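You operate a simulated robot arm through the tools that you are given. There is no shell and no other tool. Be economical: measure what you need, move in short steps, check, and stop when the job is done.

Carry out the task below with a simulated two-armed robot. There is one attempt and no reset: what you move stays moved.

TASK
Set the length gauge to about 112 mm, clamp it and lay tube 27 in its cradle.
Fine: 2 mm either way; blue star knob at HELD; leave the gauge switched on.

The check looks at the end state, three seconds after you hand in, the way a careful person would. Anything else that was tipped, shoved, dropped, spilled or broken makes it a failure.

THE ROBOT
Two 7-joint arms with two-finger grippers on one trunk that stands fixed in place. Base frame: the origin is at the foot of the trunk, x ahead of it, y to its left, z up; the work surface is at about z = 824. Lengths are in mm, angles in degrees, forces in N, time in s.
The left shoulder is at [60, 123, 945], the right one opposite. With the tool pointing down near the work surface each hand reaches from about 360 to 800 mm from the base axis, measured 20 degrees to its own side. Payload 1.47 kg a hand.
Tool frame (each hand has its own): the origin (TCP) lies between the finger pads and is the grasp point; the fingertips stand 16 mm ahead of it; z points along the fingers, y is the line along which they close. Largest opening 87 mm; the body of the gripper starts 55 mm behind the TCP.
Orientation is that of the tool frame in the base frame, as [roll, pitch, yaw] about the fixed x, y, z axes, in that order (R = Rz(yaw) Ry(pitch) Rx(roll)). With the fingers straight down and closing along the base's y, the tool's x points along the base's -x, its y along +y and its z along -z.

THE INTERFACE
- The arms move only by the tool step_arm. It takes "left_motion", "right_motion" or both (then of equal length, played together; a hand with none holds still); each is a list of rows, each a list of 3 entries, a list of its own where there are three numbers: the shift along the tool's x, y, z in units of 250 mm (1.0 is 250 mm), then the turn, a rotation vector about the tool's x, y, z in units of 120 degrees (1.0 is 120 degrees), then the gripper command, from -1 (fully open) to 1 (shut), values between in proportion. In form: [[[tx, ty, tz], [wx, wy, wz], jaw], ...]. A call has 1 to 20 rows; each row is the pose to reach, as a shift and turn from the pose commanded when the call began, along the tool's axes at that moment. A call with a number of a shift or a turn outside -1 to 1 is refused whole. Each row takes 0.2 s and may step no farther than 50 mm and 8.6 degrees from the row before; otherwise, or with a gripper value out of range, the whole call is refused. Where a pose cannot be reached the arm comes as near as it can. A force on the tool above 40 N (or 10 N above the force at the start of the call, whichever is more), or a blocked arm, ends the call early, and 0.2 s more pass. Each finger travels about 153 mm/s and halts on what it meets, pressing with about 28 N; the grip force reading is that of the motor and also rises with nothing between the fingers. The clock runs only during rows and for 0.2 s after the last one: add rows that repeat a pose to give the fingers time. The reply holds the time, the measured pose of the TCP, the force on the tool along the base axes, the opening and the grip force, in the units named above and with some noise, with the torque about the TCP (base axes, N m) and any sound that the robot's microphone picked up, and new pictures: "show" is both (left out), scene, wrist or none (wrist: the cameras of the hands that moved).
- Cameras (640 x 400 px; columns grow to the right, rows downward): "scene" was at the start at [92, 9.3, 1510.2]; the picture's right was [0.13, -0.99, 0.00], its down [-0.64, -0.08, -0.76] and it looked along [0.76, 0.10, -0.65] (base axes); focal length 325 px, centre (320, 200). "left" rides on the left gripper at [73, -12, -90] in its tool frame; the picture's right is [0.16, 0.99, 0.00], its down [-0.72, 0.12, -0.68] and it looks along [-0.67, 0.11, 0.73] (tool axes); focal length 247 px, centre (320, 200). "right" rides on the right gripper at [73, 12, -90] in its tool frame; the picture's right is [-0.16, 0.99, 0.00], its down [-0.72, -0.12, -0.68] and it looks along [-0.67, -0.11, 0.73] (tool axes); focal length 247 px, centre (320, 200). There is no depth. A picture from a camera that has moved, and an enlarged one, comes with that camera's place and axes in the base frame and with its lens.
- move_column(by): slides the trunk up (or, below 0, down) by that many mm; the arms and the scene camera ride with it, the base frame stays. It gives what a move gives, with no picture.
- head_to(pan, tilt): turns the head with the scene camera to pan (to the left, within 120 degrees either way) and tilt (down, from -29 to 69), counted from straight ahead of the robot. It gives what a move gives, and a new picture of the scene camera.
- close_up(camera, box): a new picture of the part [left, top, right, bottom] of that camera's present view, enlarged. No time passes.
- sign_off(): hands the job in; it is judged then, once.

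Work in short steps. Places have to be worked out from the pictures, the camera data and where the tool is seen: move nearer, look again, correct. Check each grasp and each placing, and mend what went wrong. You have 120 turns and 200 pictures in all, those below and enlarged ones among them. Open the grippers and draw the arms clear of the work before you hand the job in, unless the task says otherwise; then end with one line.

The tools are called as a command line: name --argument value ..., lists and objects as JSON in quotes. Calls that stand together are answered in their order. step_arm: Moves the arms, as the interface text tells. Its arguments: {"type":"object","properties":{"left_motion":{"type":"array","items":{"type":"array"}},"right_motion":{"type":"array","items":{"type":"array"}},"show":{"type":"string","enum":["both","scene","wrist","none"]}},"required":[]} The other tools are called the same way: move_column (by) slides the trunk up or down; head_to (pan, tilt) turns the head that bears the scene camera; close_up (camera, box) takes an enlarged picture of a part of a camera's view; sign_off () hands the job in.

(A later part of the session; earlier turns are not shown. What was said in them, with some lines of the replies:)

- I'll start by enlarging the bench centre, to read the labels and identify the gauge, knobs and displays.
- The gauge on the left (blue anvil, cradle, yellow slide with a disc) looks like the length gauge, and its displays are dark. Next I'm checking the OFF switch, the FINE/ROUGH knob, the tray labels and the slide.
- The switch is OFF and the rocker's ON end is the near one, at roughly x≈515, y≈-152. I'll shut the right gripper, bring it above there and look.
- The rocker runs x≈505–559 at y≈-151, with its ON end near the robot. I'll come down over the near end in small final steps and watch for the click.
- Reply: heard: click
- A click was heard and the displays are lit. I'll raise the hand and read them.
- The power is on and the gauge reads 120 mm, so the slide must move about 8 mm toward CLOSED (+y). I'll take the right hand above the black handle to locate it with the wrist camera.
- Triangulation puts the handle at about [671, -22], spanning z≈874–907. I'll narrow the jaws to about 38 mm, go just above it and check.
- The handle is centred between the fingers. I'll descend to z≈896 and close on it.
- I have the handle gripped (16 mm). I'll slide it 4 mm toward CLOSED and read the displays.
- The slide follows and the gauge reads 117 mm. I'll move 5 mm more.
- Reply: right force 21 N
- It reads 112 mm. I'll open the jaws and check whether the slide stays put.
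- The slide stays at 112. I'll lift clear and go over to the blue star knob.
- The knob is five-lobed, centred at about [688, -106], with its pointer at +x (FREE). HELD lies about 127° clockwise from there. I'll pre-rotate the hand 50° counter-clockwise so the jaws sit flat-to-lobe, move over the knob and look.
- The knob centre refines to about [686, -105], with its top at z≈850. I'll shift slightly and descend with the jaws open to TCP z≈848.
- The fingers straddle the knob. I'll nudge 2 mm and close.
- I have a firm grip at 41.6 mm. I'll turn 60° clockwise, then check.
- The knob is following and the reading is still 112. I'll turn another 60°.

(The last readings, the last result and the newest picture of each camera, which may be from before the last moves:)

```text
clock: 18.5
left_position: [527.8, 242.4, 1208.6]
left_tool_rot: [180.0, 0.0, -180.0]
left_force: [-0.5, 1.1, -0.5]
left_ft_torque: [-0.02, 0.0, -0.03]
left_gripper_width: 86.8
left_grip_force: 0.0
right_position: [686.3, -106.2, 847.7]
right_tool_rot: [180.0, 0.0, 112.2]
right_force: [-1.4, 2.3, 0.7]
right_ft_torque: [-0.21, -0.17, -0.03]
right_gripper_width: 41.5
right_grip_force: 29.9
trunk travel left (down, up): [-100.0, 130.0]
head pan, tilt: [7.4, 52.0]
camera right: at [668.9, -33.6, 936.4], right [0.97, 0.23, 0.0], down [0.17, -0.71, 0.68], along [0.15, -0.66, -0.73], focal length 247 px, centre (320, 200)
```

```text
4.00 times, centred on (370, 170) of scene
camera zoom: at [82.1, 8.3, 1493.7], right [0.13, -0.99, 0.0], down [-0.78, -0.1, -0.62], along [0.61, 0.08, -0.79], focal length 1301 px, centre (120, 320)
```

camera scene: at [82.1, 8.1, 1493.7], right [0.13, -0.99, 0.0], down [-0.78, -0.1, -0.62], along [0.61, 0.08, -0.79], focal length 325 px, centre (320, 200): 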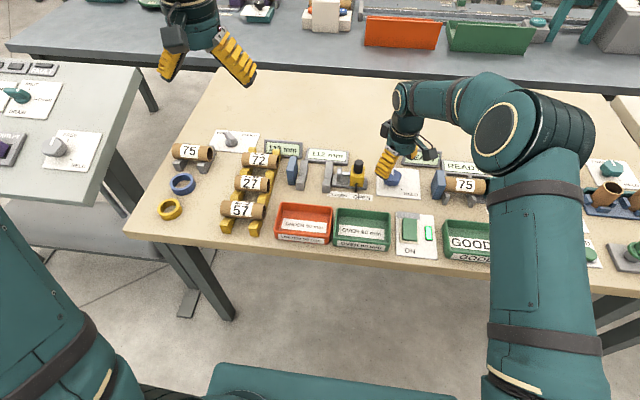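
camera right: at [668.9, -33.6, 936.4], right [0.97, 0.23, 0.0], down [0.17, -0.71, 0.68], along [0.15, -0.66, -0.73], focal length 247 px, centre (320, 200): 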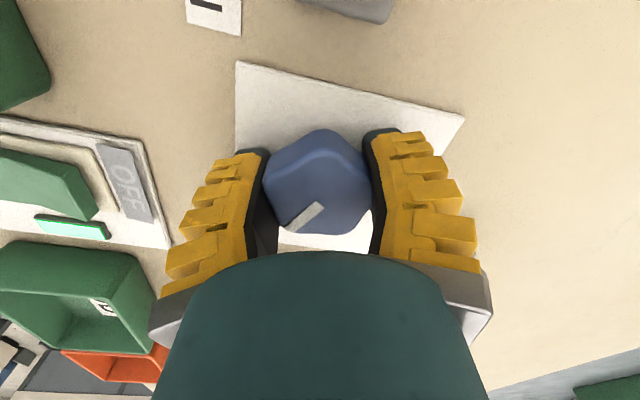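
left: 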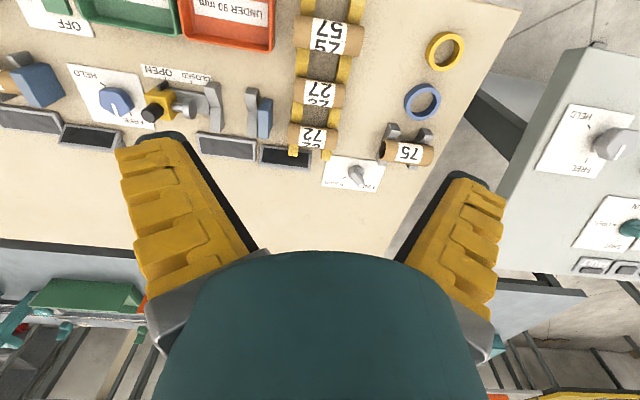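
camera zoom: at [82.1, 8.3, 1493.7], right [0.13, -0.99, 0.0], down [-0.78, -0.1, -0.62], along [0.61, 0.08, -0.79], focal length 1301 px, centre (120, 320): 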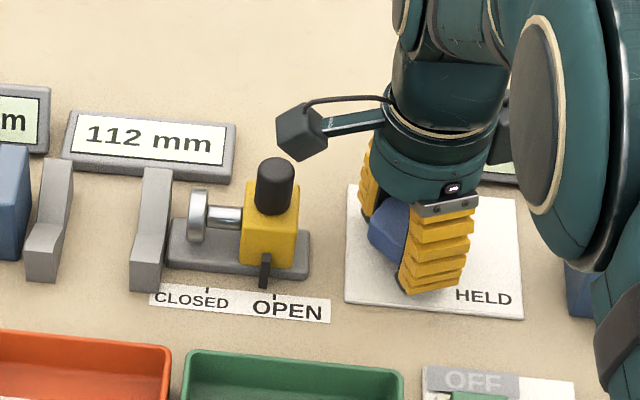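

About 118° has been turned, and refined measurement puts HELD at about 121° from FREE. I'll add 2.5°, release, lift and inspect the pointer.

step_arm --right_motion '[[[0, 0, 0], [0, 0, 0.021], 1], [[0, 0, 0], [0, 0, 0.021], 1], [[0, 0, 0], [0, 0, 0.021], 0], [[0, 0, 0], [0, 0, 0.021], -0.6], [[0, 0, 0], [0, 0, 0.021], -0.6], [[0, 0, -0.16], [0, 0, 0.021], -0.6], [[0, 0, -0.32], [0, 0, 0.021], -0.6], [[0.1, 0, -0.45], [0, 0, 0.021], -0.6], [[0.1, 0, -0.45], [0, 0, 0.021], -0.6]]' --show "wrist"

close_up --camera "scene" --box '[290, 130, 450, 210]'

```text
clock: 20.5
left_position: [528.3, 241.5, 1208.6]
left_tool_rot: [-180.0, 0.1, 180.0]
left_force: [0.2, -0.7, -0.5]
left_ft_torque: [-0.01, 0.04, -0.01]
left_gripper_width: 87.0
left_grip_force: 0.0
right_position: [676.5, -81.1, 959.1]
right_tool_rot: [-179.9, -0.1, 109.9]
right_force: [-0.6, -0.5, -0.4]
right_ft_torque: [0.02, 0.0, 0.02]
right_gripper_width: 72.9
right_grip_force: 2.0
trunk travel left (down, up): [-100.0, 130.0]
head pan, tilt: [7.4, 52.0]
camera right: at [663.5, -9.3, 1048.6], right [0.98, 0.19, 0.0], down [0.14, -0.72, 0.68], along [0.13, -0.67, -0.73], focal length 247 px, centre (320, 200)
```

right: 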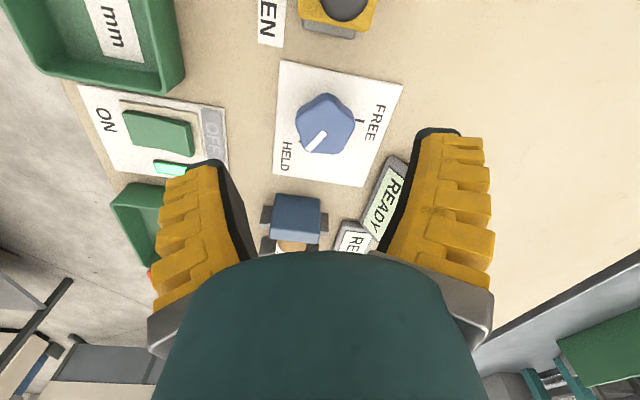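

```text
4.00 times, centred on (370, 170) of scene
camera zoom: at [83.0, 7.6, 1493.6], right [0.13, -0.99, 0.0], down [-0.78, -0.1, -0.62], along [0.61, 0.08, -0.79], focal length 1301 px, centre (120, 320)
```

zoom: 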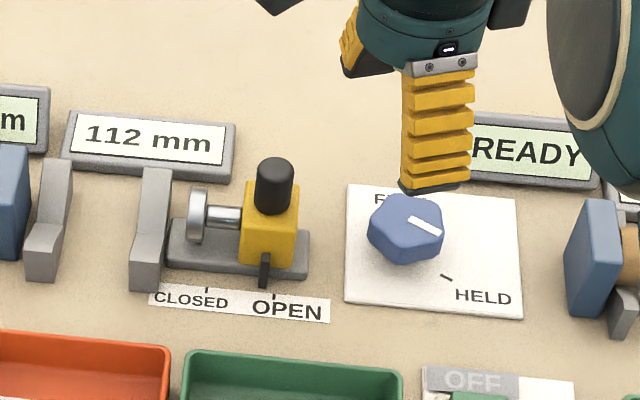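

The pointer direction computes to about -119° against the HELD tick at about -122°. I'll zoom in to verify.

close_up --camera "right" --box '[260, 50, 420, 200]'

close_up --camera "scene" --box '[370, 165, 430, 215]'

```text
2.67 times, centred on (340, 125) of right
camera zoom: at [663.5, -9.3, 1048.6], right [0.98, 0.19, 0.0], down [0.14, -0.72, 0.68], along [0.13, -0.67, -0.73], focal length 659 px, centre (267, 400)
```

zoom: 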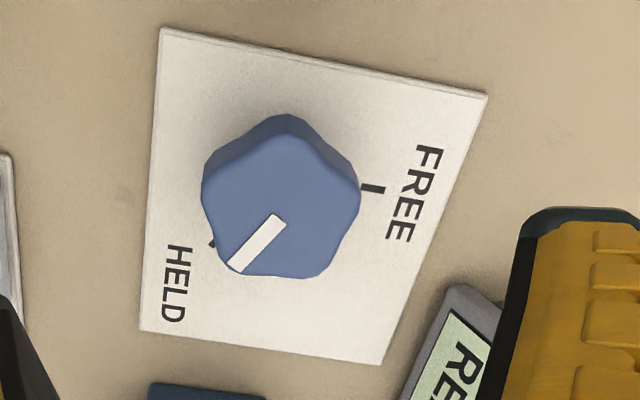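

```text
8.00 times, centred on (400, 190) of scene
camera zoom: at [83.0, 7.6, 1493.6], right [0.13, -0.99, 0.0], down [-0.78, -0.1, -0.62], along [0.61, 0.08, -0.79], focal length 2602 px, centre (-320, 280)
```

zoom: 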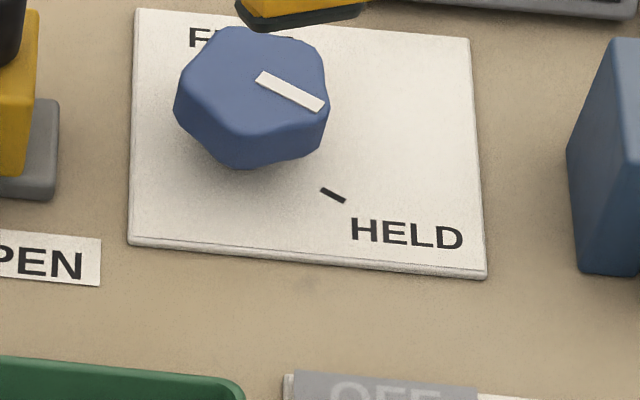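

The pointer and the HELD tick are parallel, so the knob is at HELD and the display still reads 112 mm. Now I'll park the right arm to the side and up, and bring the left hand above tube 27 turned 90° so its jaws close along x.

step_arm --right_motion '[[[-0.02, -0.02, -0.08], [0, 0, -0.053], -0.3], [[-0.05, -0.04, -0.16], [0, 0, -0.106], -0.3], [[-0.1, -0.08, -0.24], [0, 0, -0.159], -0.3], [[-0.15, -0.13, -0.32], [0, 0, -0.212], -0.3], [[-0.2, -0.18, -0.4], [0, 0, -0.265], -0.3], [[-0.25, -0.22, -0.45], [0, 0, -0.318], -0.3], [[-0.3, -0.27, -0.5], [0, 0, -0.371], -0.3], [[-0.35, -0.32, -0.5], [0, 0, -0.424], -0.3], [[-0.4, -0.37, -0.5], [0, 0, -0.477], -0.3], [[-0.44, -0.4, -0.5], [0, 0, -0.53], -0.3], [[-0.482, -0.43, -0.5], [0, 0, -0.583], -0.3]]' --left_motion '[[[-0.02, 0.002, 0.08], [0, 0, 0.0682], -0.3], [[-0.04, 0.004, 0.16], [0, 0, 0.1364], -0.3], [[-0.06, 0.006, 0.24], [0, 0, 0.2045], -0.3], [[-0.08, 0.008, 0.32], [0, 0, 0.2727], -0.3], [[-0.1, 0.01, 0.4], [0, 0, 0.3409], -0.3], [[-0.12, 0.012, 0.48], [0, 0, 0.4091], -0.3], [[-0.14, 0.014, 0.56], [0, 0, 0.4773], -0.3], [[-0.16, 0.016, 0.64], [0, 0, 0.5454], -0.3], [[-0.18, 0.018, 0.72], [0, 0, 0.6136], -0.3], [[-0.2, 0.02, 0.8], [0, 0, 0.6818], -0.3], [[-0.228, 0.024, 0.832], [0, 0, 0.75], -0.3]]'

```text
clock: 22.9
left_position: [584.4, 249.3, 999.5]
left_tool_rot: [180.0, 0.0, 90.0]
left_force: [-0.5, -0.1, -0.8]
left_ft_torque: [-0.01, 0.02, 0.0]
left_gripper_width: 61.5
left_grip_force: 4.0
right_position: [615.0, -230.4, 1084.9]
right_tool_rot: [-180.0, 0.0, -179.9]
right_force: [-0.8, 0.5, -0.3]
right_ft_torque: [0.02, 0.0, 0.0]
right_gripper_width: 61.5
right_grip_force: 3.5
trunk travel left (down, up): [-100.0, 130.0]
head pan, tilt: [7.4, 52.0]
camera scene: at [82.3, 7.9, 1493.7], right [0.13, -0.99, 0.0], down [-0.78, -0.1, -0.62], along [0.61, 0.08, -0.79], focal length 325 px, centre (320, 200)
camera right: at [543.5, -220.3, 1173.5], right [0.16, 0.99, 0.0], down [0.72, -0.12, 0.68], along [0.67, -0.11, -0.73], focal length 247 px, centre (320, 200)
camera left: at [572.7, 321.4, 1092.3], right [0.99, 0.16, 0.0], down [0.11, -0.72, 0.68], along [0.11, -0.67, -0.73], focal length 247 px, centre (320, 200)
```

scene: 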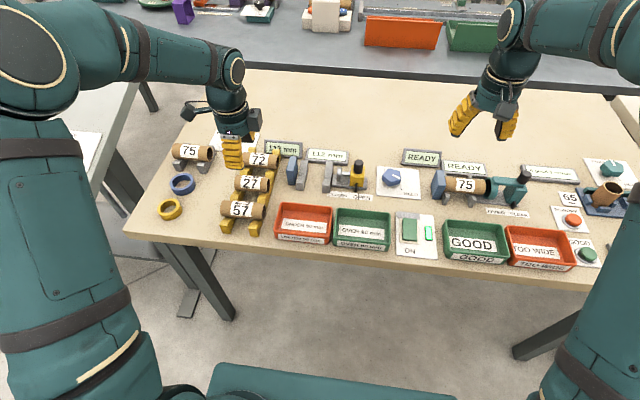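
right: 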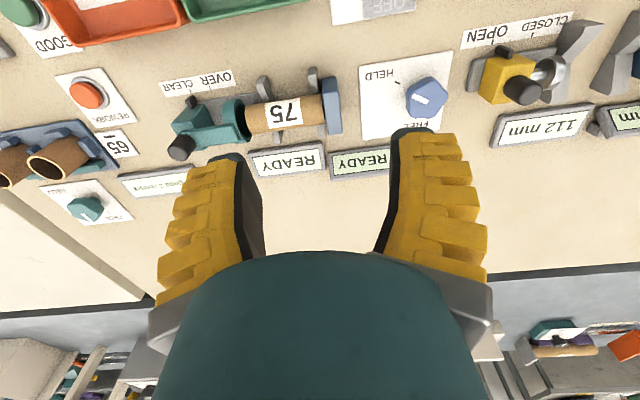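
left: 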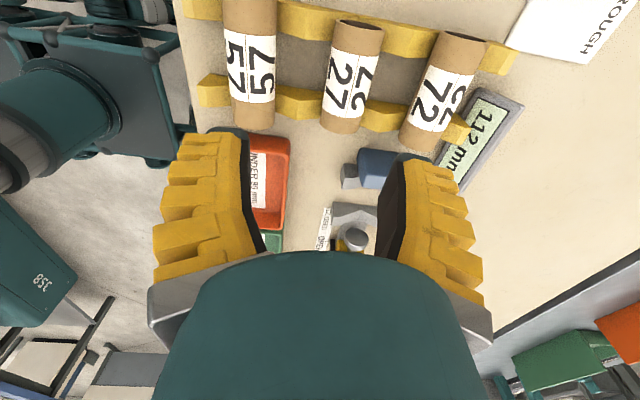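

Tube 27 is at roughly [610, 255] with its axis along y. I'll come lower over it for a better look.

step_arm --left_motion '[[[0.007, 0.033, 0.1], [0, 0, 0], -0.1], [[0.014, 0.066, 0.2], [0, 0, 0], -0.1], [[0.02, 0.098, 0.28], [0, 0, 0], -0.1], [[0.02, 0.098, 0.28], [0, 0, 0], -0.1]]' --show "wrist"

close_up --camera "scene" --box '[190, 125, 318, 205]'

```text
clock: 23.9
left_position: [609.4, 254.3, 931.2]
left_tool_rot: [180.0, 0.0, 89.9]
left_force: [0.6, 0.5, 0.0]
left_ft_torque: [-0.02, 0.0, 0.0]
left_gripper_width: 53.2
left_grip_force: 4.4
right_position: [615.6, -232.0, 1084.0]
right_tool_rot: [-180.0, 0.0, 179.8]
right_force: [-0.3, -0.9, -0.4]
right_ft_torque: [-0.03, 0.01, -0.03]
right_gripper_width: 61.4
right_grip_force: 3.4
trunk travel left (down, up): [-100.0, 130.0]
head pan, tilt: [7.4, 52.0]
camera left: at [596.7, 326.3, 1022.2], right [0.99, 0.16, 0.0], down [0.12, -0.72, 0.68], along [0.11, -0.67, -0.73], focal length 247 px, centre (320, 200)
```

left: 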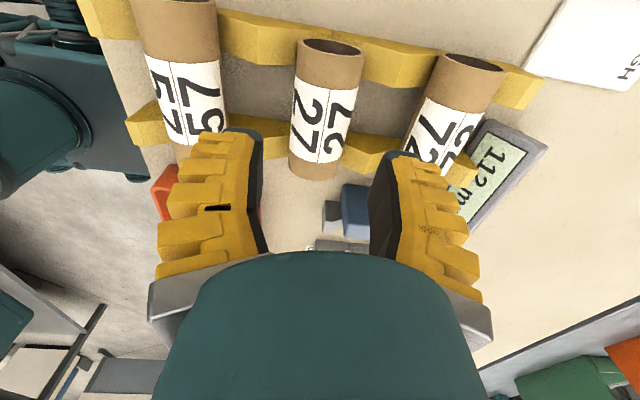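

```text
5.00 times, centred on (254, 165) of scene
camera zoom: at [81.9, 8.0, 1493.8], right [0.13, -0.99, 0.0], down [-0.78, -0.1, -0.62], along [0.61, 0.08, -0.79], focal length 1626 px, centre (650, 375)
```

zoom: 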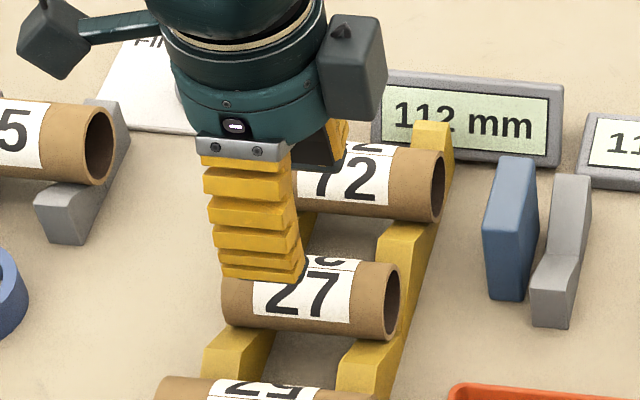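

Tube 27 is about 40 mm in diameter and about 90 mm long, with its axis at x≈610 and its middle at y≈254. I'll open a bit wider, go down to z≈890 and check the finger clearance between the rails.

step_arm --left_motion '[[[0.006, 0.002, 0.08], [0, 0, 0], -0.3], [[0.006, 0.002, 0.164], [0, 0, 0], -0.3], [[0.006, 0.002, 0.164], [0, 0, 0], -0.3]]' --show "wrist"

close_up --camera "scene" --box '[190, 125, 318, 205]'

close_up --camera "left" --box '[160, 0, 480, 200]'

```text
clock: 24.7
left_position: [610.1, 256.3, 889.7]
left_tool_rot: [180.0, 0.0, 90.0]
left_force: [0.1, -0.2, 0.3]
left_ft_torque: [0.02, -0.01, 0.03]
left_gripper_width: 61.5
left_grip_force: 3.6
right_position: [617.2, -231.4, 1084.1]
right_tool_rot: [-180.0, 0.0, 179.9]
right_force: [0.9, -0.4, 0.0]
right_ft_torque: [0.04, 0.03, -0.01]
right_gripper_width: 61.2
right_grip_force: 3.6
trunk travel left (down, up): [-100.0, 130.0]
head pan, tilt: [7.4, 52.0]
camera left: at [597.3, 328.1, 981.8], right [0.99, 0.16, 0.0], down [0.12, -0.72, 0.68], along [0.11, -0.67, -0.73], focal length 247 px, centre (320, 200)
```

left: 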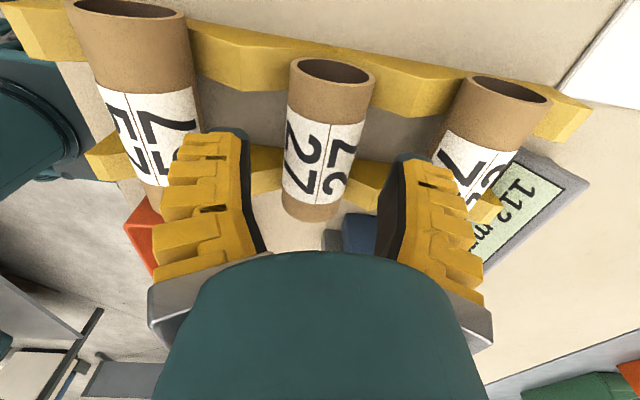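

```text
5.00 times, centred on (254, 165) of scene
camera zoom: at [82.1, 8.0, 1493.7], right [0.13, -0.99, 0.0], down [-0.78, -0.1, -0.62], along [0.61, 0.08, -0.79], focal length 1626 px, centre (650, 375)
```

zoom: 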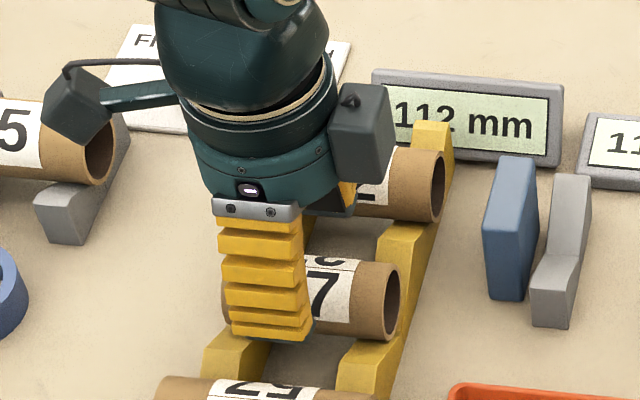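

```text
2.00 times, centred on (320, 100) of left
camera zoom: at [597.3, 328.1, 981.8], right [0.99, 0.16, 0.0], down [0.12, -0.72, 0.68], along [0.11, -0.67, -0.73], focal length 494 px, centre (320, 400)
```

zoom: 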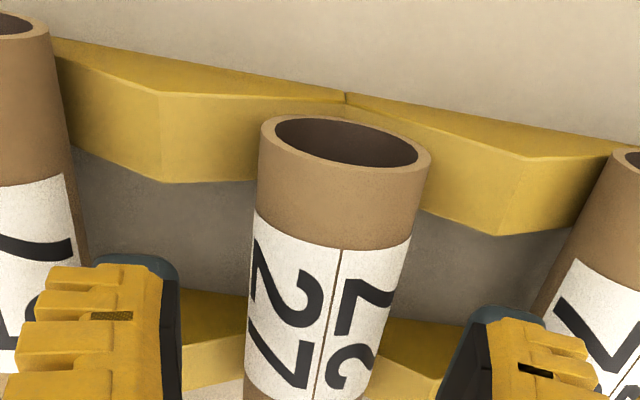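

The rails' inner gap is y≈229–276, so I'll centre at y≈252.5, descend to z≈854 and grip.

step_arm --left_motion '[[[-0.015, 0.001, 0.05], [0, 0, 0], -0.3], [[-0.015, 0.001, 0.1], [0, 0, 0], -0.3], [[-0.015, 0.001, 0.143], [0, 0, 0], -0.3], [[-0.015, 0.001, 0.143], [0, 0, 0], 0], [[-0.015, 0.001, 0.143], [0, 0, 0], 0.5], [[-0.015, 0.001, 0.143], [0, 0, 0], 1], [[-0.015, 0.001, 0.143], [0, 0, 0], 1]]' --show "wrist"

close_up --camera "scene" --box '[190, 125, 318, 205]'

```text
clock: 26.3
left_position: [610.9, 252.3, 854.6]
left_tool_rot: [-180.0, 0.1, 90.1]
left_force: [-0.2, -0.3, 0.1]
left_ft_torque: [0.0, -0.02, -0.01]
left_gripper_width: 36.9
left_grip_force: 28.1
right_position: [615.5, -232.7, 1085.0]
right_tool_rot: [-179.9, 0.1, 179.9]
right_force: [0.8, 0.0, -0.2]
right_ft_torque: [-0.01, 0.0, 0.0]
right_gripper_width: 61.3
right_grip_force: 3.4
trunk travel left (down, up): [-100.0, 130.0]
head pan, tilt: [7.4, 52.0]
camera left: at [597.6, 324.2, 945.6], right [0.99, 0.16, 0.0], down [0.12, -0.72, 0.68], along [0.11, -0.67, -0.73], focal length 247 px, centre (320, 200)
```

left: 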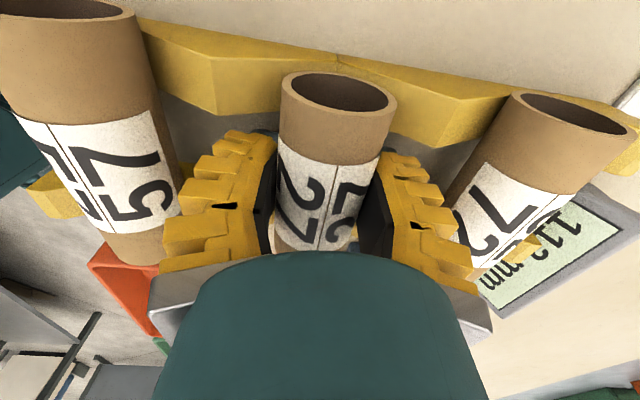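

```text
5.00 times, centred on (254, 165) of scene
camera zoom: at [82.4, 8.1, 1493.7], right [0.13, -0.99, 0.0], down [-0.78, -0.1, -0.62], along [0.61, 0.08, -0.79], focal length 1626 px, centre (650, 375)
```

zoom: 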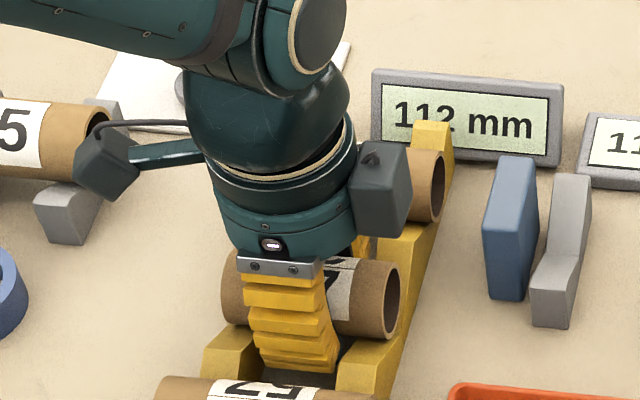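

The tube is gripped at 37 mm. I'll lift it straight up 95 mm and check.

step_arm --left_motion '[[[0, 0, -0.06], [0, 0, 0], 1], [[0, 0, -0.16], [0, 0, 0], 1], [[0, 0, -0.28], [0, 0, 0], 1], [[0, 0, -0.4], [0, 0, 0], 1], [[0, 0, -0.4], [0, 0, 0], 1]]'

close_up --camera "scene" --box '[190, 105, 350, 205]'

```text
clock: 27.5
left_position: [610.3, 251.6, 953.0]
left_tool_rot: [180.0, 0.0, 90.1]
left_force: [0.7, 0.9, -0.7]
left_ft_torque: [0.02, 0.0, 0.0]
left_gripper_width: 37.1
left_grip_force: 27.9
right_position: [616.2, -231.9, 1084.3]
right_tool_rot: [-180.0, 0.1, 179.9]
right_force: [0.0, -0.1, -0.6]
right_ft_torque: [-0.03, -0.03, 0.02]
right_gripper_width: 61.6
right_grip_force: 3.5
trunk travel left (down, up): [-100.0, 130.0]
head pan, tilt: [7.4, 52.0]
camera scene: at [82.6, 8.2, 1493.6], right [0.13, -0.99, 0.0], down [-0.78, -0.1, -0.62], along [0.61, 0.08, -0.79], focal length 325 px, centre (320, 200)
camera left: at [597.1, 324.0, 1045.0], right [0.99, 0.16, 0.0], down [0.12, -0.72, 0.68], along [0.11, -0.67, -0.73], focal length 247 px, centre (320, 200)
```

scene: 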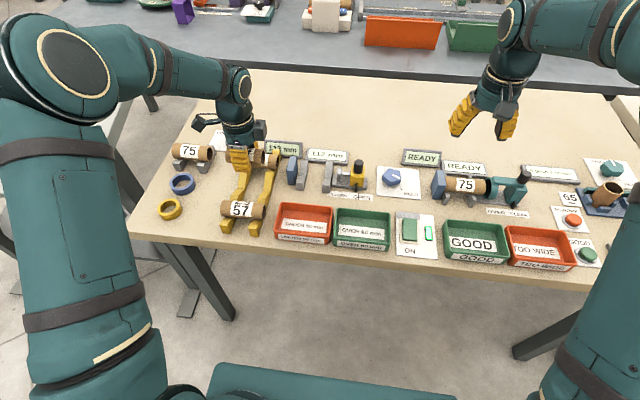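
left: 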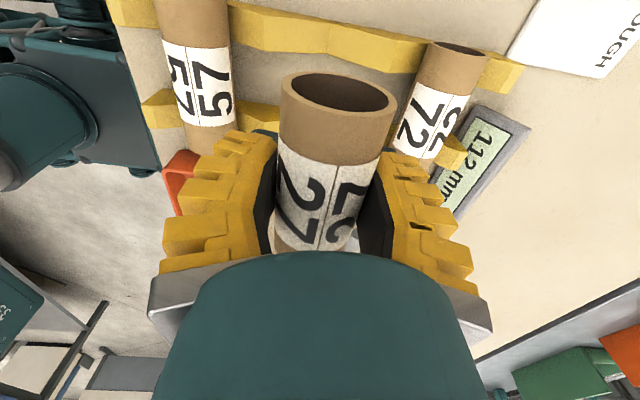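

```text
4.00 times, centred on (270, 155) of scene
camera zoom: at [82.6, 8.2, 1493.6], right [0.13, -0.99, 0.0], down [-0.78, -0.1, -0.62], along [0.61, 0.08, -0.79], focal length 1301 px, centre (520, 380)
```

zoom: 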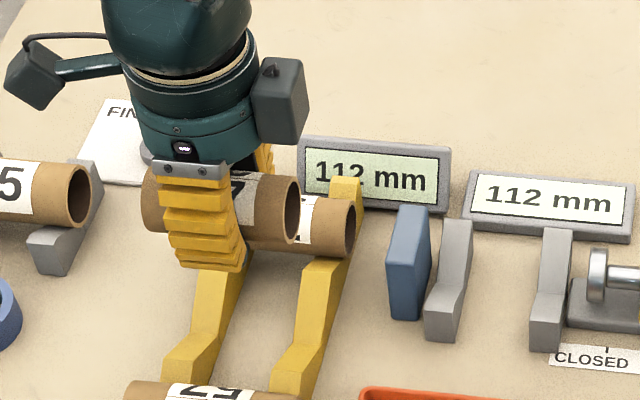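

The tube is held level. Before covering the gauge I'll measure the cradle from the scene and right-hand cameras.

close_up --camera "scene" --box '[278, 145, 374, 205]'

step_arm --right_motion '[[[-0.02, 0.18, 0], [0, 0, 0], -0.3], [[-0.04, 0.36, 0], [0, 0, 0], -0.3], [[-0.06, 0.54, 0], [0, 0, 0], -0.3], [[-0.06, 0.6, 0], [0, 0, 0], -0.3], [[-0.06, 0.6, 0], [0, 0, 0], -0.3]]' --show "wrist"

```text
6.67 times, centred on (326, 175) of scene
camera zoom: at [82.6, 8.2, 1493.6], right [0.13, -0.99, 0.0], down [-0.78, -0.1, -0.62], along [0.61, 0.08, -0.79], focal length 2169 px, centre (280, 367)
```

zoom: 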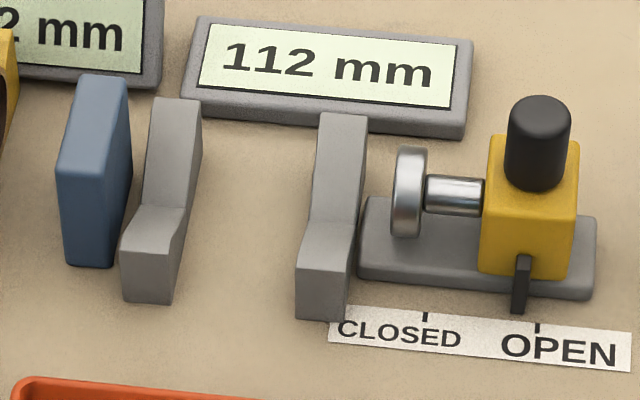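

```text
clock: 28.7
left_position: [610.2, 250.6, 953.7]
left_tool_rot: [180.0, 0.0, 90.0]
left_force: [0.0, 0.0, -0.1]
left_ft_torque: [-0.01, -0.01, 0.01]
left_gripper_width: 36.8
left_grip_force: 27.3
right_position: [630.1, -80.7, 1083.9]
right_tool_rot: [180.0, 0.0, 179.8]
right_force: [-0.9, -0.6, -0.2]
right_ft_torque: [-0.01, 0.02, 0.03]
right_gripper_width: 61.3
right_grip_force: 3.4
trunk travel left (down, up): [-100.0, 130.0]
head pan, tilt: [7.4, 52.0]
camera right: at [558.0, -69.5, 1173.9], right [0.16, 0.99, 0.0], down [0.72, -0.12, 0.68], along [0.67, -0.11, -0.73], focal length 247 px, centre (320, 200)
```

right: 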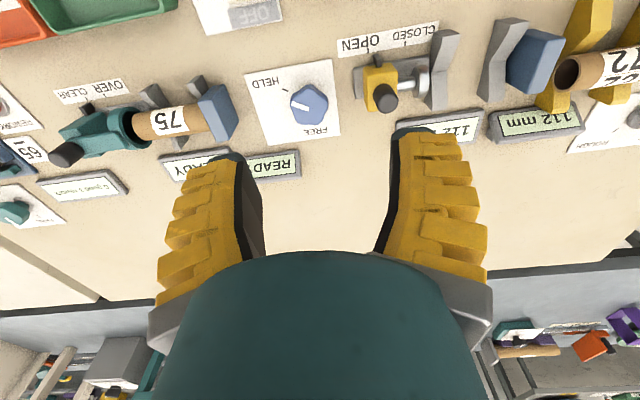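

close_up --camera "right" --box '[410, 0, 602, 120]'

```text
3.33 times, centred on (506, 60) of right
camera zoom: at [558.0, -69.5, 1173.9], right [0.16, 0.99, 0.0], down [0.72, -0.12, 0.68], along [0.67, -0.11, -0.73], focal length 823 px, centre (-300, 667)
```

zoom: 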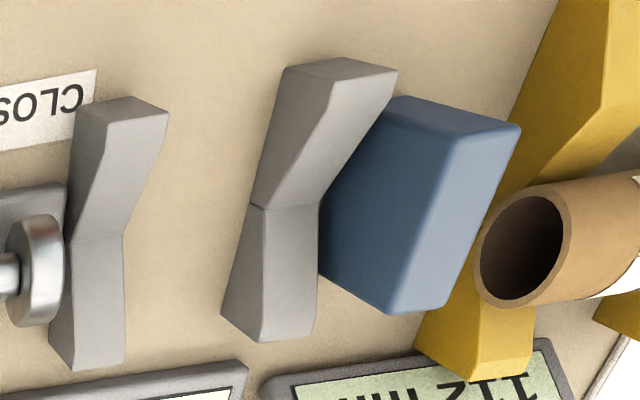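

From both views the cradle blocks are at y≈52–72 and 120–142, with the valley at x≈674. The anvil face is at y≈150.5 and the disc face at about 38.5. The TCP goes to [674, 94], so I'll move the tube above there and send the right arm back.

step_arm --left_motion '[[[-0.1, 0.042, 0], [0, 0, 0], 1], [[-0.21, 0.085, 0], [0, 0, 0], 1], [[-0.32, 0.13, 0], [0, 0, 0], 1], [[-0.43, 0.17, 0], [0, 0, 0], 1], [[-0.54, 0.22, 0], [0, 0, 0], 1], [[-0.626, 0.255, 0], [0, 0, 0], 1], [[-0.626, 0.255, 0], [0, 0, 0], 1]]' --right_motion '[[[0, -0.15, 0], [0, 0, 0], -0.3], [[0, -0.3, 0], [0, 0, 0], -0.3], [[0, -0.45, 0], [0, 0, 0], -0.3], [[0, -0.6, 0], [0, 0, 0], -0.3], [[0, -0.7, 0], [0, 0, 0], -0.3], [[0, -0.7, 0], [0, 0, 0], -0.3], [[0, -0.7, 0], [0, 0, 0], -0.3]]' --show "scene"

close_up --camera "scene" --box '[260, 120, 388, 200]'

close_up --camera "left" --box '[160, 0, 480, 250]'

```text
clock: 30.3
left_position: [673.3, 96.4, 953.3]
left_tool_rot: [-180.0, 0.1, 90.0]
left_force: [-0.2, -0.3, 0.5]
left_ft_torque: [0.05, 0.02, 0.03]
left_gripper_width: 37.0
left_grip_force: 27.7
right_position: [632.0, -256.8, 1084.5]
right_tool_rot: [180.0, -0.1, 179.8]
right_force: [0.5, 0.5, -1.0]
right_ft_torque: [-0.04, -0.03, 0.01]
right_gripper_width: 61.5
right_grip_force: 3.4
trunk travel left (down, up): [-100.0, 130.0]
head pan, tilt: [7.4, 52.0]
camera scene: at [82.2, 8.0, 1493.7], right [0.13, -0.99, 0.0], down [-0.78, -0.1, -0.62], along [0.61, 0.08, -0.79], focal length 325 px, centre (320, 200)
```

scene: 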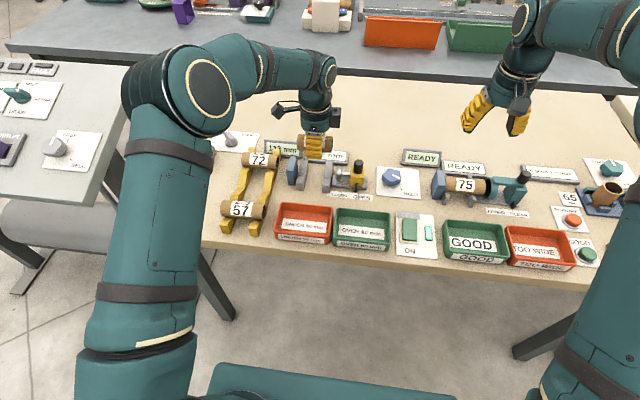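

```text
5.00 times, centred on (324, 160) of scene
camera zoom: at [82.2, 8.0, 1493.7], right [0.13, -0.99, 0.0], down [-0.78, -0.1, -0.62], along [0.61, 0.08, -0.79], focal length 1626 px, centre (300, 400)
```

zoom: 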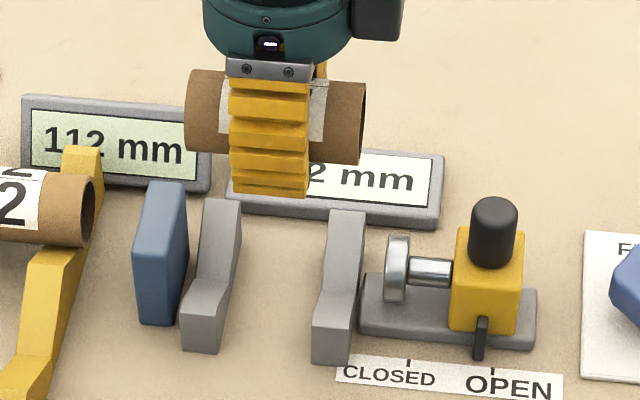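

```text
1.60 times, centred on (320, 125) of left
camera zoom: at [660.6, 167.4, 1045.3], right [0.99, 0.16, 0.0], down [0.12, -0.72, 0.68], along [0.11, -0.67, -0.73], focal length 395 px, centre (320, 320)
```

zoom: 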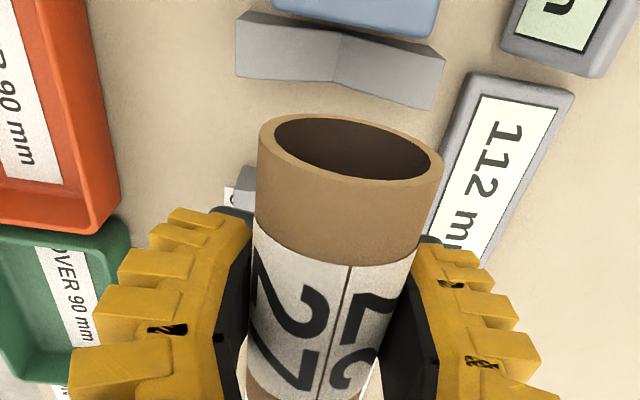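

The valley is confirmed at x≈673.5 and the tube spans y≈56–140 with clearance at both ends. I'll descend to z≈864, slightly above contact, and check.

step_arm --left_motion '[[[-0.008, 0.001, 0.12], [0, 0, 0], 1], [[-0.008, 0.001, 0.24], [0, 0, 0], 1], [[-0.008, 0.001, 0.32], [0, 0, 0], 1], [[-0.008, 0.001, 0.357], [0, 0, 0], 1], [[-0.008, 0.001, 0.357], [0, 0, 0], 1]]' --show "wrist"

close_up --camera "scene" --box '[260, 120, 388, 200]'

```text
clock: 31.5
left_position: [674.3, 93.5, 864.8]
left_tool_rot: [-179.9, 0.0, 90.0]
left_force: [-0.3, 0.2, -0.5]
left_ft_torque: [0.0, -0.04, 0.02]
left_gripper_width: 37.1
left_grip_force: 27.7
right_position: [630.9, -256.6, 1083.7]
right_tool_rot: [-180.0, 0.0, 179.9]
right_force: [-0.2, -0.7, 0.4]
right_ft_torque: [0.02, -0.01, -0.02]
right_gripper_width: 61.3
right_grip_force: 3.7
trunk travel left (down, up): [-100.0, 130.0]
head pan, tilt: [7.4, 52.0]
camera left: at [661.5, 166.0, 956.3], right [0.99, 0.16, 0.0], down [0.12, -0.72, 0.68], along [0.11, -0.67, -0.73], focal length 247 px, centre (320, 200)
```

left: 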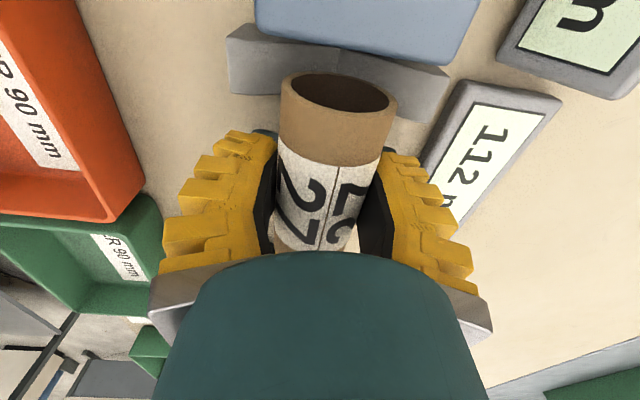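

```text
5.00 times, centred on (324, 160) of scene
camera zoom: at [82.3, 8.1, 1493.7], right [0.13, -0.99, 0.0], down [-0.78, -0.1, -0.62], along [0.61, 0.08, -0.79], focal length 1626 px, centre (300, 400)
```

zoom: 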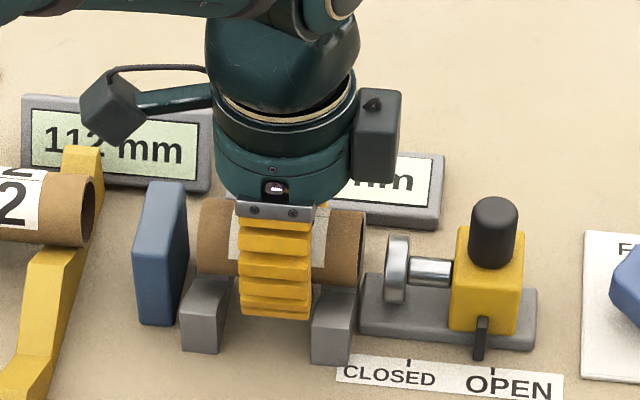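

The tube is lined up with room at both ends. I'll lower 5 mm in small steps and watch the force.

step_arm --left_motion '[[[0, 0, 0.008], [0, 0, 0], 1], [[0, 0, 0.014], [0, 0, 0], 1], [[0, 0, 0.02], [0, 0, 0], 1]]' --show "none"

```text
clock: 32.3
left_position: [674.2, 93.3, 860.3]
left_tool_rot: [180.0, 0.1, 90.0]
left_force: [-0.3, 0.1, 0.4]
left_ft_torque: [0.0, 0.02, 0.01]
left_gripper_width: 37.2
left_grip_force: 27.3
right_position: [631.6, -258.1, 1085.0]
right_tool_rot: [-180.0, 0.0, 179.8]
right_force: [-0.5, -0.4, -0.4]
right_ft_torque: [-0.01, 0.01, 0.02]
right_gripper_width: 61.4
right_grip_force: 4.1
trunk travel left (down, up): [-100.0, 130.0]
head pan, tilt: [7.4, 52.0]
```

There's no contact yet, so I'll lower another 3 mm.

step_arm --left_motion '[[[0, 0, 0.006], [0, 0, 0], 1], [[0, 0, 0.012], [0, 0, 0], 1]]' --show "none"

```text
clock: 32.9
left_position: [673.8, 93.2, 857.1]
left_tool_rot: [180.0, 0.0, 90.0]
left_force: [-0.2, 0.4, 0.0]
left_ft_torque: [-0.01, -0.02, 0.0]
left_gripper_width: 36.8
left_grip_force: 28.4
right_position: [632.0, -256.4, 1085.3]
right_tool_rot: [-179.9, 0.0, 179.7]
right_force: [0.5, -0.1, 0.6]
right_ft_torque: [0.01, -0.03, -0.01]
right_gripper_width: 61.6
right_grip_force: 4.0
trunk travel left (down, up): [-100.0, 130.0]
head pan, tilt: [7.4, 52.0]
```

There's still no contact, so I'll go 2 mm more.

step_arm --left_motion '[[[0, 0, 0.004], [0, 0, 0], 1], [[0, 0, 0.008], [0, 0, 0], 1]]' --show "wrist"

close_up --camera "scene" --box '[280, 150, 360, 200]'

```text
clock: 33.5
left_position: [674.7, 93.0, 855.7]
left_tool_rot: [-179.9, -0.1, 90.0]
left_force: [0.0, 1.0, -0.3]
left_ft_torque: [0.0, 0.0, 0.02]
left_gripper_width: 37.2
left_grip_force: 27.9
right_position: [631.6, -256.3, 1085.5]
right_tool_rot: [-180.0, 0.0, 179.8]
right_force: [0.0, -0.1, -0.5]
right_ft_torque: [0.02, -0.01, 0.03]
right_gripper_width: 61.1
right_grip_force: 3.0
trunk travel left (down, up): [-100.0, 130.0]
head pan, tilt: [7.4, 52.0]
camera left: at [661.4, 165.4, 946.2], right [0.99, 0.16, 0.0], down [0.12, -0.72, 0.68], along [0.11, -0.67, -0.73], focal length 247 px, centre (320, 200)
```

left: 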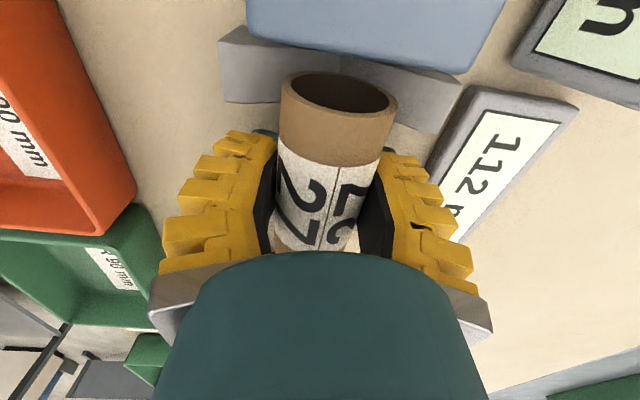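

```text
8.00 times, centred on (320, 175) of scene
camera zoom: at [82.3, 8.1, 1493.7], right [0.13, -0.99, 0.0], down [-0.78, -0.1, -0.62], along [0.61, 0.08, -0.79], focal length 2602 px, centre (320, 400)
```

zoom: 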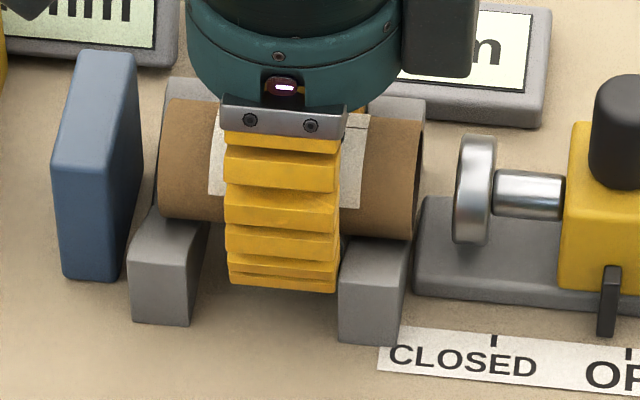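

It's nearly seated. I'll continue down 3 mm in 1 mm steps.

step_arm --left_motion '[[[0, 0, 0.004], [0, 0, 0], 1], [[0, 0, 0.008], [0, 0, 0], 1], [[0, 0, 0.012], [0, 0, 0], 1]]' --show "none"

```text
clock: 34.3
left_position: [674.4, 92.8, 851.5]
left_tool_rot: [179.9, 0.0, 90.0]
left_force: [0.6, -0.3, 1.0]
left_ft_torque: [0.1, 0.0, 0.0]
left_gripper_width: 37.2
left_grip_force: 28.0
right_position: [631.2, -258.5, 1084.9]
right_tool_rot: [-179.9, 0.1, 179.8]
right_force: [0.0, 0.2, 0.7]
right_ft_torque: [-0.01, 0.01, -0.01]
right_gripper_width: 61.3
right_grip_force: 3.8
trunk travel left (down, up): [-100.0, 130.0]
head pan, tilt: [7.4, 52.0]
```

A small force and torque are appearing, so contact is starting. I'll go 1 mm more.

step_arm --left_motion '[[[0, 0, 0.004], [0, 0, 0], 1], [[0, 0, 0.004], [0, 0, 0], 1]]' --show "wrist"

close_up --camera "scene" --box '[280, 150, 360, 200]'

```text
clock: 34.9
left_position: [675.1, 93.3, 851.5]
left_tool_rot: [179.9, 0.0, 90.0]
left_force: [2.6, 0.0, 5.2]
left_ft_torque: [0.14, 0.06, -0.03]
left_gripper_width: 37.8
left_grip_force: 28.1
right_position: [630.8, -256.4, 1084.2]
right_tool_rot: [179.9, 0.1, 179.8]
right_force: [-0.3, 0.7, -0.5]
right_ft_torque: [0.03, 0.0, -0.02]
right_gripper_width: 61.4
right_grip_force: 3.6
trunk travel left (down, up): [-100.0, 130.0]
head pan, tilt: [7.4, 52.0]
camera left: at [661.8, 165.3, 942.5], right [0.99, 0.16, 0.0], down [0.11, -0.72, 0.68], along [0.11, -0.67, -0.73], focal length 247 px, centre (320, 200)
```

left: 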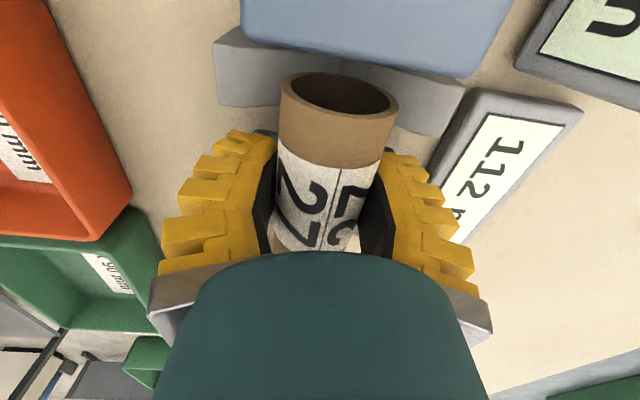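

```text
8.00 times, centred on (320, 175) of scene
camera zoom: at [82.1, 8.0, 1493.7], right [0.13, -0.99, 0.0], down [-0.78, -0.1, -0.62], along [0.61, 0.08, -0.79], focal length 2602 px, centre (320, 400)
```

zoom: 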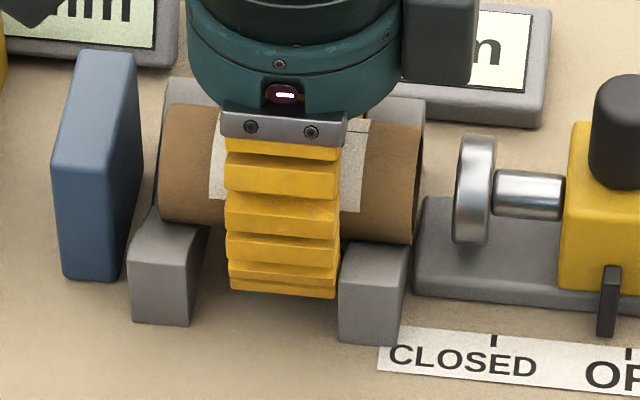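

The tube is seated (5 N upward). I'll open gently to about 53 mm, then lift straight up.

step_arm --left_motion '[[[0, 0, 0], [0, 0, 0], 0.2], [[0, 0, 0], [0, 0, 0], 0], [[0, 0, 0], [0, 0, 0], -0.1], [[0, 0, 0], [0, 0, 0], -0.1], [[0, 0, -0.08], [0, 0, 0], -0.1], [[0, 0, -0.2], [0, 0, 0], -0.1], [[0, 0, -0.36], [0, 0, 0], -0.1], [[0, 0, -0.52], [0, 0, 0], -0.1]]'

close_up --camera "scene" --box '[260, 125, 388, 205]'

```text
clock: 36.7
left_position: [673.4, 92.9, 980.9]
left_tool_rot: [-180.0, 0.0, 89.9]
left_force: [-0.2, 0.3, -0.7]
left_ft_torque: [0.0, -0.01, -0.01]
left_gripper_width: 53.3
left_grip_force: 3.7
right_position: [630.9, -256.2, 1084.8]
right_tool_rot: [180.0, 0.0, 179.8]
right_force: [-0.8, -0.6, -0.8]
right_ft_torque: [0.01, 0.0, -0.03]
right_gripper_width: 61.7
right_grip_force: 3.3
trunk travel left (down, up): [-100.0, 130.0]
head pan, tilt: [7.4, 52.0]
camera scene: at [81.7, 8.0, 1493.8], right [0.13, -0.99, 0.0], down [-0.78, -0.1, -0.62], along [0.61, 0.08, -0.79], focal length 325 px, centre (320, 200)
camera left: at [660.9, 164.3, 1072.6], right [0.99, 0.16, 0.0], down [0.12, -0.72, 0.68], along [0.11, -0.67, -0.73], focal length 247 px, centre (320, 200)
```

scene: 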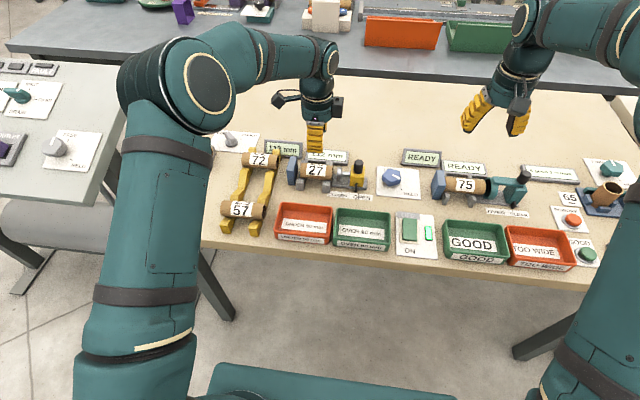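
left: 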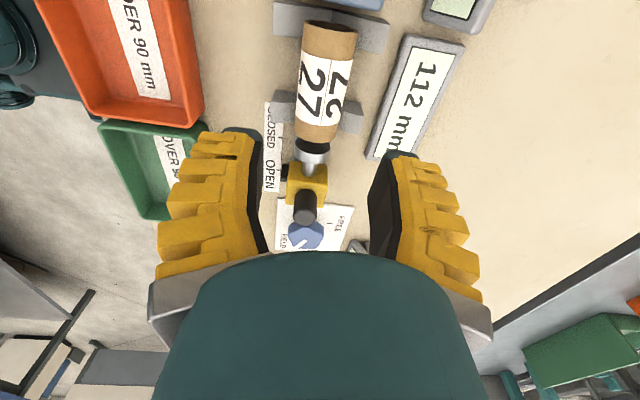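

```text
5.00 times, centred on (324, 165) of scene
camera zoom: at [81.7, 8.0, 1493.8], right [0.13, -0.99, 0.0], down [-0.78, -0.1, -0.62], along [0.61, 0.08, -0.79], focal length 1626 px, centre (300, 375)
```

zoom: 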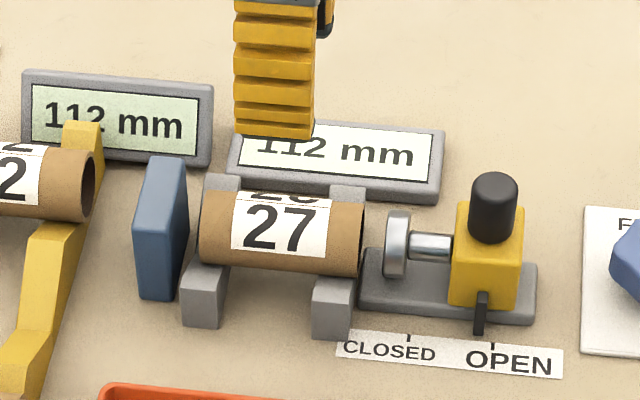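

Tube 27 lies in the cradle and the gauge still reads 112 mm. I'll draw the left arm clear and open both grippers.

step_arm --left_motion '[[[0, 0, -0.15], [0, 0, 0], -0.3], [[0.05, -0.05, -0.3], [0, 0, 0], -0.6], [[0.15, -0.15, -0.4], [0, 0, 0], -1], [[0.25, -0.25, -0.5], [0, 0, 0], -1], [[0.35, -0.35, -0.6], [0, 0, 0], -1], [[0.45, -0.45, -0.7], [0, 0, 0], -1], [[0.55, -0.55, -0.8], [0, 0, 0], -1], [[0.6, -0.58, -0.88], [0, 0, 0], -1]]' --right_motion '[[[0, 0, -0.1], [0, 0, 0], -0.6], [[0, 0, -0.2], [0, 0, 0], -1], [[0, 0, -0.3], [0, 0, 0], -1], [[0, 0, -0.4], [0, 0, 0], -1], [[0, 0, -0.4], [0, 0, 0], -1], [[0, 0, -0.4], [0, 0, 0], -1], [[0, 0, -0.4], [0, 0, 0], -1], [[0, 0, -0.4], [0, 0, 0], -1]]' --show "scene"

close_up --camera "scene" --box '[200, 125, 328, 205]'

close_up --camera "scene" --box '[310, 145, 438, 225]'

```text
clock: 38.5
left_position: [528.3, 243.6, 1201.2]
left_tool_rot: [-179.9, 0.0, 90.0]
left_force: [-0.5, -0.3, 0.2]
left_ft_torque: [-0.02, -0.01, -0.04]
left_gripper_width: 87.0
left_grip_force: 0.1
right_position: [630.2, -257.0, 1184.3]
right_tool_rot: [-180.0, -0.1, 179.8]
right_force: [0.1, -0.4, -0.4]
right_ft_torque: [-0.01, 0.02, 0.0]
right_gripper_width: 87.2
right_grip_force: 0.2
trunk travel left (down, up): [-100.0, 130.0]
head pan, tilt: [7.4, 52.0]
camera scene: at [82.4, 8.1, 1493.7], right [0.13, -0.99, 0.0], down [-0.78, -0.1, -0.62], along [0.61, 0.08, -0.79], focal length 325 px, centre (320, 200)
```

scene: 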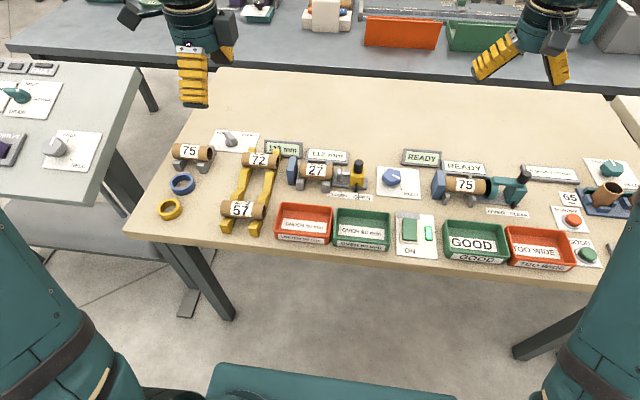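

```text
5.00 times, centred on (264, 165) of scene
camera zoom: at [82.4, 8.1, 1493.7], right [0.13, -0.99, 0.0], down [-0.78, -0.1, -0.62], along [0.61, 0.08, -0.79], focal length 1626 px, centre (600, 375)
```

zoom: 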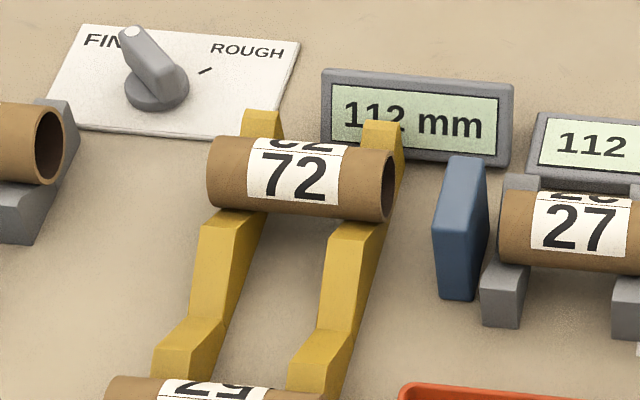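

```text
5.00 times, centred on (374, 185) of scene
camera zoom: at [82.4, 8.1, 1493.7], right [0.13, -0.99, 0.0], down [-0.78, -0.1, -0.62], along [0.61, 0.08, -0.79], focal length 1626 px, centre (50, 275)
```

zoom: 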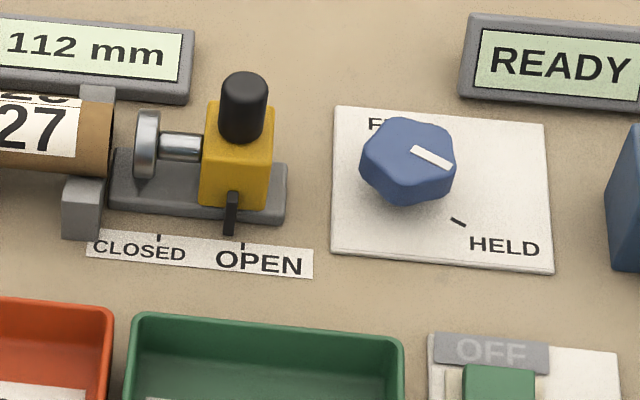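

The gauge is on and reads 112 mm on both displays, the knob is at HELD, tube 27 is in the cradle, and both arms are clear. I'm handing the job in.

sign_off

```text
The job is handed in.
```

The length gauge is switched on, set to 112 mm and clamped with the blue star knob at HELD, and tube 27 lies in its cradle.
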